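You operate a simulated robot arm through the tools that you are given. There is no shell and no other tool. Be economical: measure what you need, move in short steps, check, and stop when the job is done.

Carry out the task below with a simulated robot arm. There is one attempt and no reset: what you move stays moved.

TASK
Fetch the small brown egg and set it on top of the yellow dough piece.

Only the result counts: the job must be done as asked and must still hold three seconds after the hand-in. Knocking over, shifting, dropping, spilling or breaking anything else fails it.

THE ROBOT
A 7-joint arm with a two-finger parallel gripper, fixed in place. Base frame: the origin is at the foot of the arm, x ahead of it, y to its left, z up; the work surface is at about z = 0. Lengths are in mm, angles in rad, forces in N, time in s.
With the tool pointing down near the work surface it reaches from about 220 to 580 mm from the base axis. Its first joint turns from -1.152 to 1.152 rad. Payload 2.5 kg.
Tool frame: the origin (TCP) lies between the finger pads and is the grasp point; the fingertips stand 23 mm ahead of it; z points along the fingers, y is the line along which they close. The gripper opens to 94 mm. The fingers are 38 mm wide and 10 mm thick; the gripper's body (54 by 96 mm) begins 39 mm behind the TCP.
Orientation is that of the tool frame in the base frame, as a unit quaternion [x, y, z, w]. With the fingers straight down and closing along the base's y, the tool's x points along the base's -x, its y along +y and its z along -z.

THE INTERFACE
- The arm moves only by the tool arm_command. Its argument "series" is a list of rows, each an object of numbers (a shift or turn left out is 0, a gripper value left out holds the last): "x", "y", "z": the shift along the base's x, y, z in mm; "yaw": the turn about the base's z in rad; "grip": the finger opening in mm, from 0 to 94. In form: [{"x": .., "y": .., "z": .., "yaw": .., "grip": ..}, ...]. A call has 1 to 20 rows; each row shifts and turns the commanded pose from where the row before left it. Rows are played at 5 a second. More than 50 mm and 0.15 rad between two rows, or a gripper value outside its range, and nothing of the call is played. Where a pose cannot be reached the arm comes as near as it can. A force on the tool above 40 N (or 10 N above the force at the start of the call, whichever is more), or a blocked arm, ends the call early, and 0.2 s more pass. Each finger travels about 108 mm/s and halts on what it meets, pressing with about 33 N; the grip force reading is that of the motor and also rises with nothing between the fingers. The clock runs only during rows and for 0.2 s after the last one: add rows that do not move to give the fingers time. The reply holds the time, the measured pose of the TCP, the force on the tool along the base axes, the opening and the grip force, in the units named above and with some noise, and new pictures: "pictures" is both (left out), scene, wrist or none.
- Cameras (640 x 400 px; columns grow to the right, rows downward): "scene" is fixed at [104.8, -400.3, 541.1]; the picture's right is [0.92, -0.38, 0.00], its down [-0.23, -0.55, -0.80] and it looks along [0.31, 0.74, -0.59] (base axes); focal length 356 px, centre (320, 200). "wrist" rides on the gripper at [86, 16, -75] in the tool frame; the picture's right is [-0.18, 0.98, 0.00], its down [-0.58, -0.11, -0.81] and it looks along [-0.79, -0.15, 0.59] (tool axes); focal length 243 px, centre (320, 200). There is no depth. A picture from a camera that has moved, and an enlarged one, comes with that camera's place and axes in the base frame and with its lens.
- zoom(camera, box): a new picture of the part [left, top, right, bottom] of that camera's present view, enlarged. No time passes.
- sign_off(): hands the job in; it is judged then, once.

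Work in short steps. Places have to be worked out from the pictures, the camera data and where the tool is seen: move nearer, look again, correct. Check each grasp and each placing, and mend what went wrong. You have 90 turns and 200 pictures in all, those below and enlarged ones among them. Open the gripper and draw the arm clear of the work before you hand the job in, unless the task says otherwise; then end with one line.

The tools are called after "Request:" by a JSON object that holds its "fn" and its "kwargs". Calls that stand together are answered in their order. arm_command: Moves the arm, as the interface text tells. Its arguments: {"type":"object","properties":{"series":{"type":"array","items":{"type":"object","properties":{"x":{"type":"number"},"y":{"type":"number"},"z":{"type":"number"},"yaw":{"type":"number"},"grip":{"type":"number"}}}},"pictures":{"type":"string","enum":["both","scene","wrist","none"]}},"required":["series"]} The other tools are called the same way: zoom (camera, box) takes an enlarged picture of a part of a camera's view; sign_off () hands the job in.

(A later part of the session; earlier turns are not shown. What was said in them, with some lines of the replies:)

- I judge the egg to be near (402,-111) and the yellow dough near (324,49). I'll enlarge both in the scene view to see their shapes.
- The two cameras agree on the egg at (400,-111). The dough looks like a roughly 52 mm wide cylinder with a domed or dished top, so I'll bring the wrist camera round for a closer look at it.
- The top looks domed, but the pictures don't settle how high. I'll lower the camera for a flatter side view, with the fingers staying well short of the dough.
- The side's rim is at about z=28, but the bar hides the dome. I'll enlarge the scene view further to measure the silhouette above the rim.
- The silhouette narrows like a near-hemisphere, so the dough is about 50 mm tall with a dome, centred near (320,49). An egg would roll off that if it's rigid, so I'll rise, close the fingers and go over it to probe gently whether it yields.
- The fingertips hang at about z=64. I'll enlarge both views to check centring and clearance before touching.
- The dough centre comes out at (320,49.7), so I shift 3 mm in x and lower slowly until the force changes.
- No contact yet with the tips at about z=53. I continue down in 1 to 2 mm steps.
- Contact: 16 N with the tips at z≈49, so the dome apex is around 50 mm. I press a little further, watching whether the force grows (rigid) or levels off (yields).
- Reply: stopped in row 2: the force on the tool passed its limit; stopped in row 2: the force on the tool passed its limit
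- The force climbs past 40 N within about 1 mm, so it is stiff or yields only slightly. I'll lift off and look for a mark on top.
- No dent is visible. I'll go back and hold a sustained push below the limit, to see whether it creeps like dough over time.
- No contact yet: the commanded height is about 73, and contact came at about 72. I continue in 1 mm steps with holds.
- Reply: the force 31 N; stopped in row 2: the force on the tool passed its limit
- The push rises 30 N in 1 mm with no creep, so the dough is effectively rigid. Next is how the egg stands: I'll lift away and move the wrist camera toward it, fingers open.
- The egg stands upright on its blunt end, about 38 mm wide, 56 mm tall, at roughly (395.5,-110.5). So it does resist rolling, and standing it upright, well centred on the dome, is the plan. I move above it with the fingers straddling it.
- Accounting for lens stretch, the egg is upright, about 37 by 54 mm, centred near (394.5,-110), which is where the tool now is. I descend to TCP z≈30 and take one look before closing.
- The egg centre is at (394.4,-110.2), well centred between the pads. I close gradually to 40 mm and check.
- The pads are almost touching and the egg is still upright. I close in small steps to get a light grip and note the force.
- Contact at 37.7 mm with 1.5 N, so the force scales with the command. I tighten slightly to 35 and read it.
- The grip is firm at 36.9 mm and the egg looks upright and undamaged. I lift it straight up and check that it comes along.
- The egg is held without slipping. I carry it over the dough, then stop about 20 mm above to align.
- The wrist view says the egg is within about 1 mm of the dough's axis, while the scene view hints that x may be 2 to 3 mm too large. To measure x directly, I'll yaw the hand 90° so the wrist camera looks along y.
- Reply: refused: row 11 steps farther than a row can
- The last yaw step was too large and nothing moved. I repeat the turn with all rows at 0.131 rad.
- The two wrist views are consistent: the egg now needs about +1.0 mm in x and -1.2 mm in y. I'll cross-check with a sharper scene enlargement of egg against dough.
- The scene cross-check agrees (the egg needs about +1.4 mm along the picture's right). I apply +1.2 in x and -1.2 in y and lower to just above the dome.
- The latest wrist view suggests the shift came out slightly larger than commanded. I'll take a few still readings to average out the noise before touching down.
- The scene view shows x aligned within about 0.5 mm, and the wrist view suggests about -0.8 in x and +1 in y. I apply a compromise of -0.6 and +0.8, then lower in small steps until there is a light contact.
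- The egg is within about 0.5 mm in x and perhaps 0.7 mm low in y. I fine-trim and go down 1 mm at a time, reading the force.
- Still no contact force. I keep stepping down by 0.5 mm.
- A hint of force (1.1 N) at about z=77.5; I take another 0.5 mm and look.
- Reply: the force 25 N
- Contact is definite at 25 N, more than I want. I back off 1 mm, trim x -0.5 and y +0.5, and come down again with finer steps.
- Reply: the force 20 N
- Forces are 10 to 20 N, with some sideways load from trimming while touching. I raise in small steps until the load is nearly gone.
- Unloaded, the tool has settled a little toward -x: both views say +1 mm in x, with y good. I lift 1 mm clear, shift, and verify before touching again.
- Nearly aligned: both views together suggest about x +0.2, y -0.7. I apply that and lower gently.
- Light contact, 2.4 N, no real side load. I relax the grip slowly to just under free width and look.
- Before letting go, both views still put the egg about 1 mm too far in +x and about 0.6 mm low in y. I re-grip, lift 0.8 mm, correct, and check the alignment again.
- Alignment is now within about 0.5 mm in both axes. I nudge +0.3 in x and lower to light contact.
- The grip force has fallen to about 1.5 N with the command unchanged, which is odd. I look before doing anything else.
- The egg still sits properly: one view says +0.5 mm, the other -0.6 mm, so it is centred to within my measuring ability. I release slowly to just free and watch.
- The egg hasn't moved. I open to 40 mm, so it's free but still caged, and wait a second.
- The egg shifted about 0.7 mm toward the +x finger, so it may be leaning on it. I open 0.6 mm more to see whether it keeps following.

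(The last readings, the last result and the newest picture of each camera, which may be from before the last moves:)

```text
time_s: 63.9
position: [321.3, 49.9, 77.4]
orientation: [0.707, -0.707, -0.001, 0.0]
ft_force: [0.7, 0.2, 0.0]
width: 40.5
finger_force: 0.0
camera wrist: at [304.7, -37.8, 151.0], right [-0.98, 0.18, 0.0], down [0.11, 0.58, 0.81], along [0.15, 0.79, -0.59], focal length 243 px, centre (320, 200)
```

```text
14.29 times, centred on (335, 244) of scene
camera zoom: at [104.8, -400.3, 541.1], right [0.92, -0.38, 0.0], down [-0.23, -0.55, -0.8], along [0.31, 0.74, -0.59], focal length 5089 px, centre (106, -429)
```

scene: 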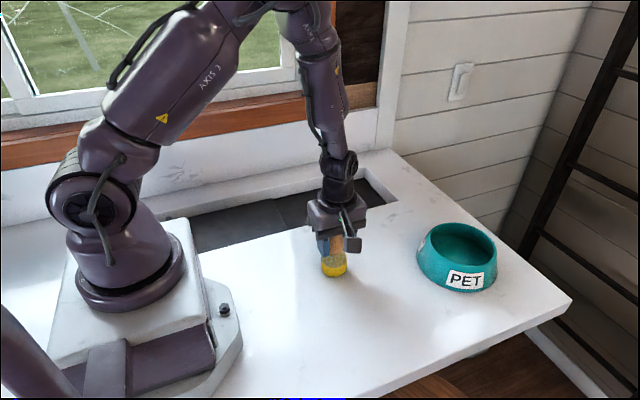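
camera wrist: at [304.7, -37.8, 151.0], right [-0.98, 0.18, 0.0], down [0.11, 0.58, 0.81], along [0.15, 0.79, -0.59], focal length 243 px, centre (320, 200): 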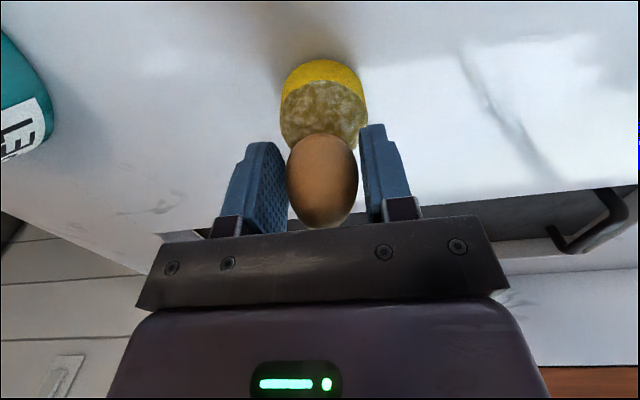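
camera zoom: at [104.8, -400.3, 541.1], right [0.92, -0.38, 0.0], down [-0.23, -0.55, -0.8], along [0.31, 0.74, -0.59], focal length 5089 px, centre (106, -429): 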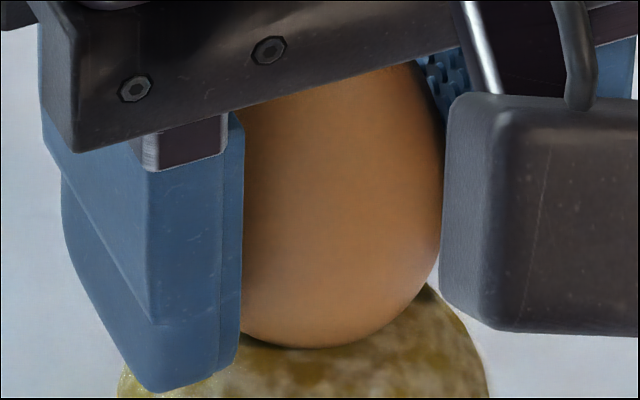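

The egg did not move with this further opening, so it may have settled by itself. I open to 42 and check once more.

Request:
{"fn": "arm_command", "kwargs": {"series": [{"grip": 41.2}, {"grip": 42}, {}, {}, {}, {}], "pictures": "wrist"}}

Request:
{"fn": "zoom", "kwargs": {"camera": "wrist", "box": [260, 50, 380, 240]}}

Request:
{"fn": "zoom", "kwargs": {"camera": "scene", "box": [318, 230, 352, 258]}}

```text
time_s: 65.3
position: [320.7, 48.7, 76.8]
orientation: [-0.707, 0.707, 0.002, 0.001]
ft_force: [-0.3, -0.1, 0.8]
width: 41.9
finger_force: 0.2
camera wrist: at [304.7, -37.8, 151.0], right [-0.98, 0.18, 0.0], down [0.11, 0.58, 0.81], along [0.15, 0.79, -0.59], focal length 243 px, centre (320, 200)
```

wrist: 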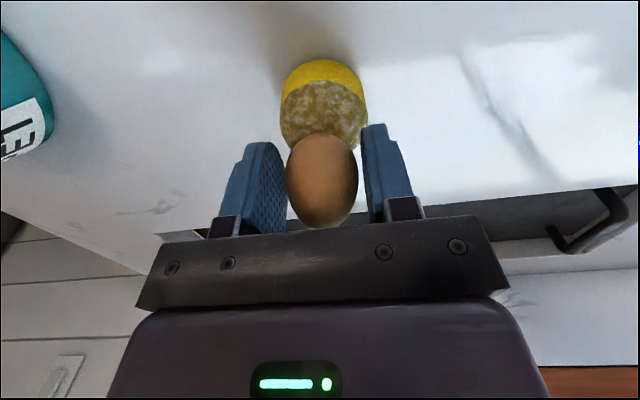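

```text
2.11 times, centred on (320, 145) of wrist
camera zoom: at [304.7, -37.8, 151.0], right [-0.98, 0.18, 0.0], down [0.11, 0.58, 0.81], along [0.15, 0.79, -0.59], focal length 511 px, centre (320, 316)
```

zoom: 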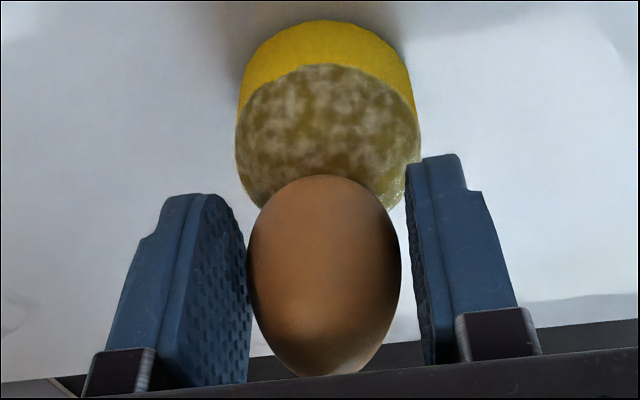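

```text
14.29 times, centred on (335, 244) of scene
camera zoom: at [104.8, -400.3, 541.1], right [0.92, -0.38, 0.0], down [-0.23, -0.55, -0.8], along [0.31, 0.74, -0.59], focal length 5089 px, centre (106, -429)
```

zoom: 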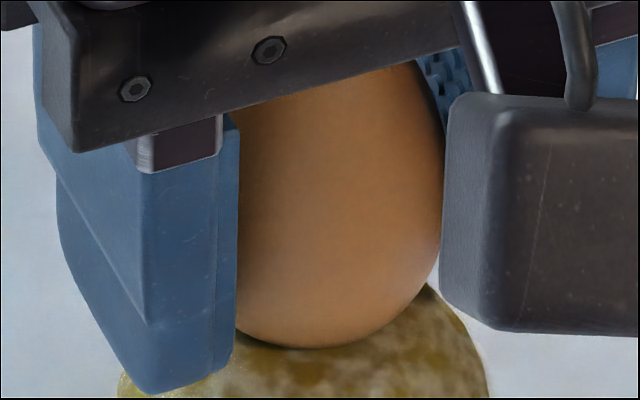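

The egg stays put with the pads visibly clear, so it stands by itself. I open further in steps and check again.

Request:
{"fn": "arm_command", "kwargs": {"series": [{"grip": 44}, {"grip": 47}, {"grip": 50}, {"grip": 55}, {}, {}, {}], "pictures": "both"}}

Request:
{"fn": "zoom", "kwargs": {"camera": "wrist", "box": [260, 50, 380, 240]}}

```text
time_s: 66.9
position: [322.0, 49.1, 76.5]
orientation: [-0.707, 0.707, 0.001, 0.0]
ft_force: [-0.1, 0.4, -0.3]
width: 55.0
finger_force: 0.1
camera wrist: at [304.7, -37.8, 151.0], right [-0.98, 0.18, 0.0], down [0.11, 0.58, 0.81], along [0.15, 0.79, -0.59], focal length 243 px, centre (320, 200)
```

scene: 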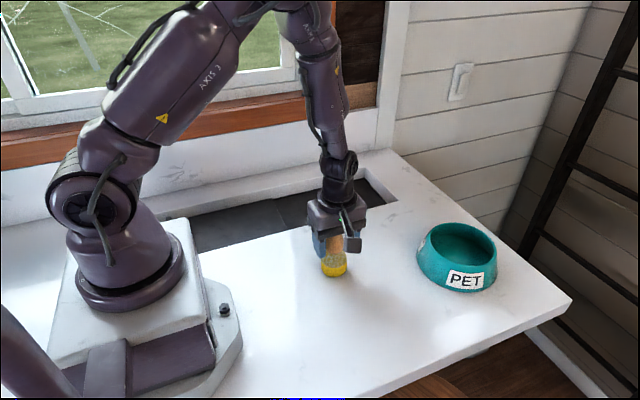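
wrist: 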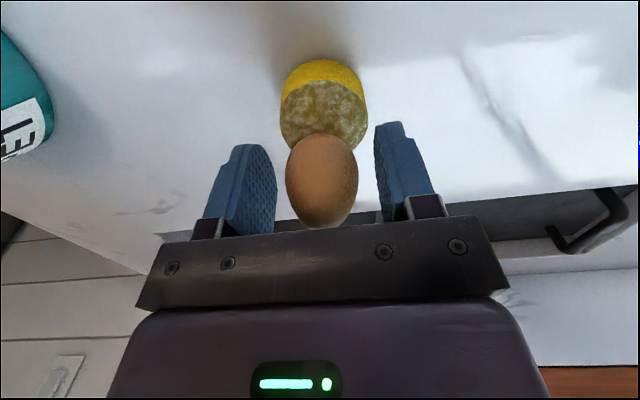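

```text
2.11 times, centred on (320, 145) of wrist
camera zoom: at [304.7, -37.8, 151.0], right [-0.98, 0.18, 0.0], down [0.11, 0.58, 0.81], along [0.15, 0.79, -0.59], focal length 511 px, centre (320, 316)
```

zoom: 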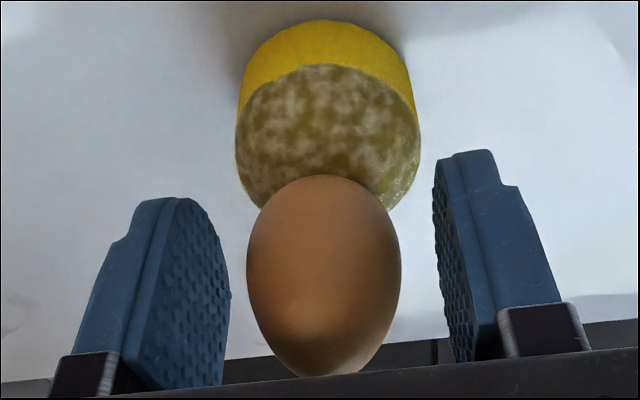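

The egg stands free on the dome. I open fully and rise straight up, slowly at first.

Request:
{"fn": "arm_command", "kwargs": {"series": [{"grip": 70}, {"grip": 88}, {}, {"z": 5}, {"z": 10}, {"z": 20}, {"z": 30}, {"z": 40}, {"z": 40}, {}, {}], "pictures": "both"}}

Request:
{"fn": "zoom", "kwargs": {"camera": "scene", "box": [300, 200, 370, 290]}}

```text
time_s: 69.3
position: [323.7, 49.5, 220.9]
orientation: [-0.707, 0.707, 0.001, -0.001]
ft_force: [-0.5, -0.5, -0.1]
width: 88.2
finger_force: 0.0
camera wrist: at [307.5, -37.7, 295.2], right [-0.98, 0.18, 0.0], down [0.11, 0.58, 0.81], along [0.15, 0.79, -0.59], focal length 243 px, centre (320, 200)
```

scene: 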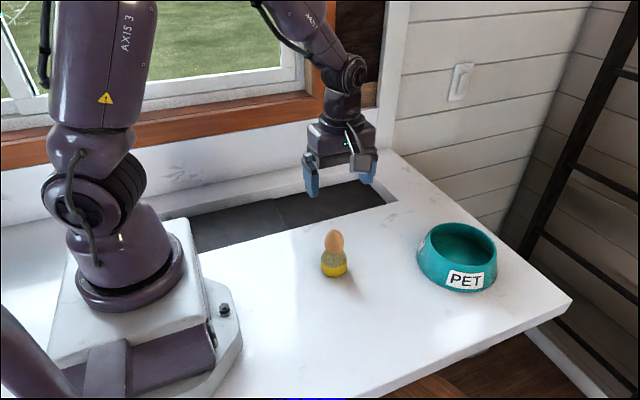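
wrist: 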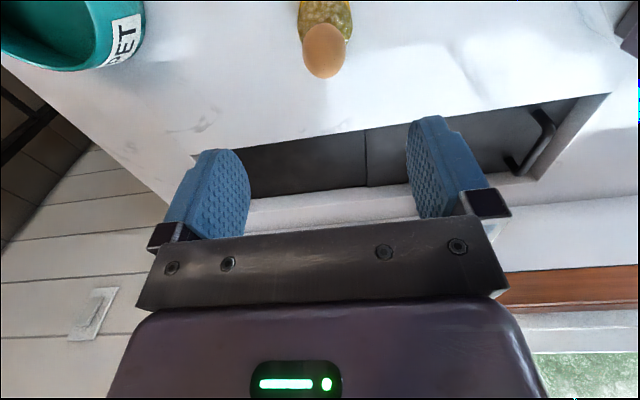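

```text
4.44 times, centred on (335, 245) of scene
camera zoom: at [104.8, -400.3, 541.1], right [0.92, -0.38, 0.0], down [-0.23, -0.55, -0.8], along [0.31, 0.74, -0.59], focal length 1583 px, centre (253, 0)
```

zoom: 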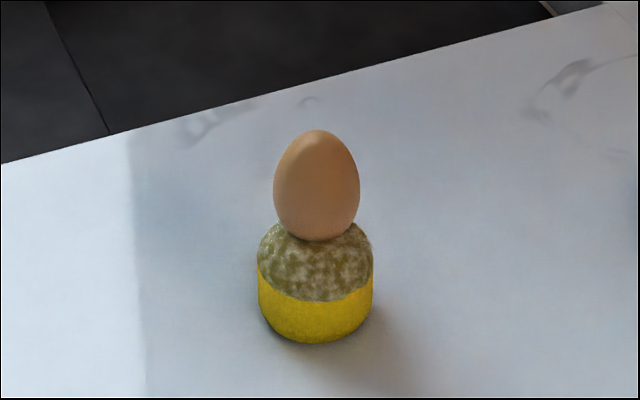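

The egg stands on the dough and the arm is clear. I wait about 3 s and compare, to be sure it isn't creeping.

Request:
{"fn": "arm_command", "kwargs": {"series": [{}, {}, {}, {}, {}, {}, {}, {}, {}, {}, {}, {}, {}, {}, {}, {}], "pictures": "none"}}

Request:
{"fn": "zoom", "kwargs": {"camera": "scene", "box": [300, 200, 370, 290]}}

```text
time_s: 72.7
position: [324.6, 50.1, 219.8]
orientation: [0.707, -0.707, -0.001, 0.0]
ft_force: [-0.1, 0.2, 0.3]
width: 87.8
finger_force: 0.1
```

```text
4.44 times, centred on (335, 245) of scene
camera zoom: at [104.8, -400.3, 541.1], right [0.92, -0.38, 0.0], down [-0.23, -0.55, -0.8], along [0.31, 0.74, -0.59], focal length 1583 px, centre (253, 0)
```

zoom: 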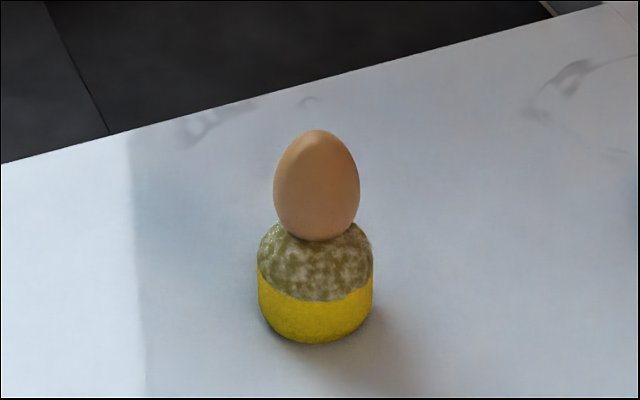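

After more than 3 s the picture is identical: the egg stands steady on the dough, the gripper is open and clear, and nothing else has moved. I hand the job in.

Request:
{"fn": "sign_off", "kwargs": {}}

```text
The job is handed in.
```

The small brown egg is standing upright on top of the yellow dough piece; it stayed steady for over 3 s with the gripper open and clear before I handed the job in, though aligning it nudged the dough by a bit under 1 mm.
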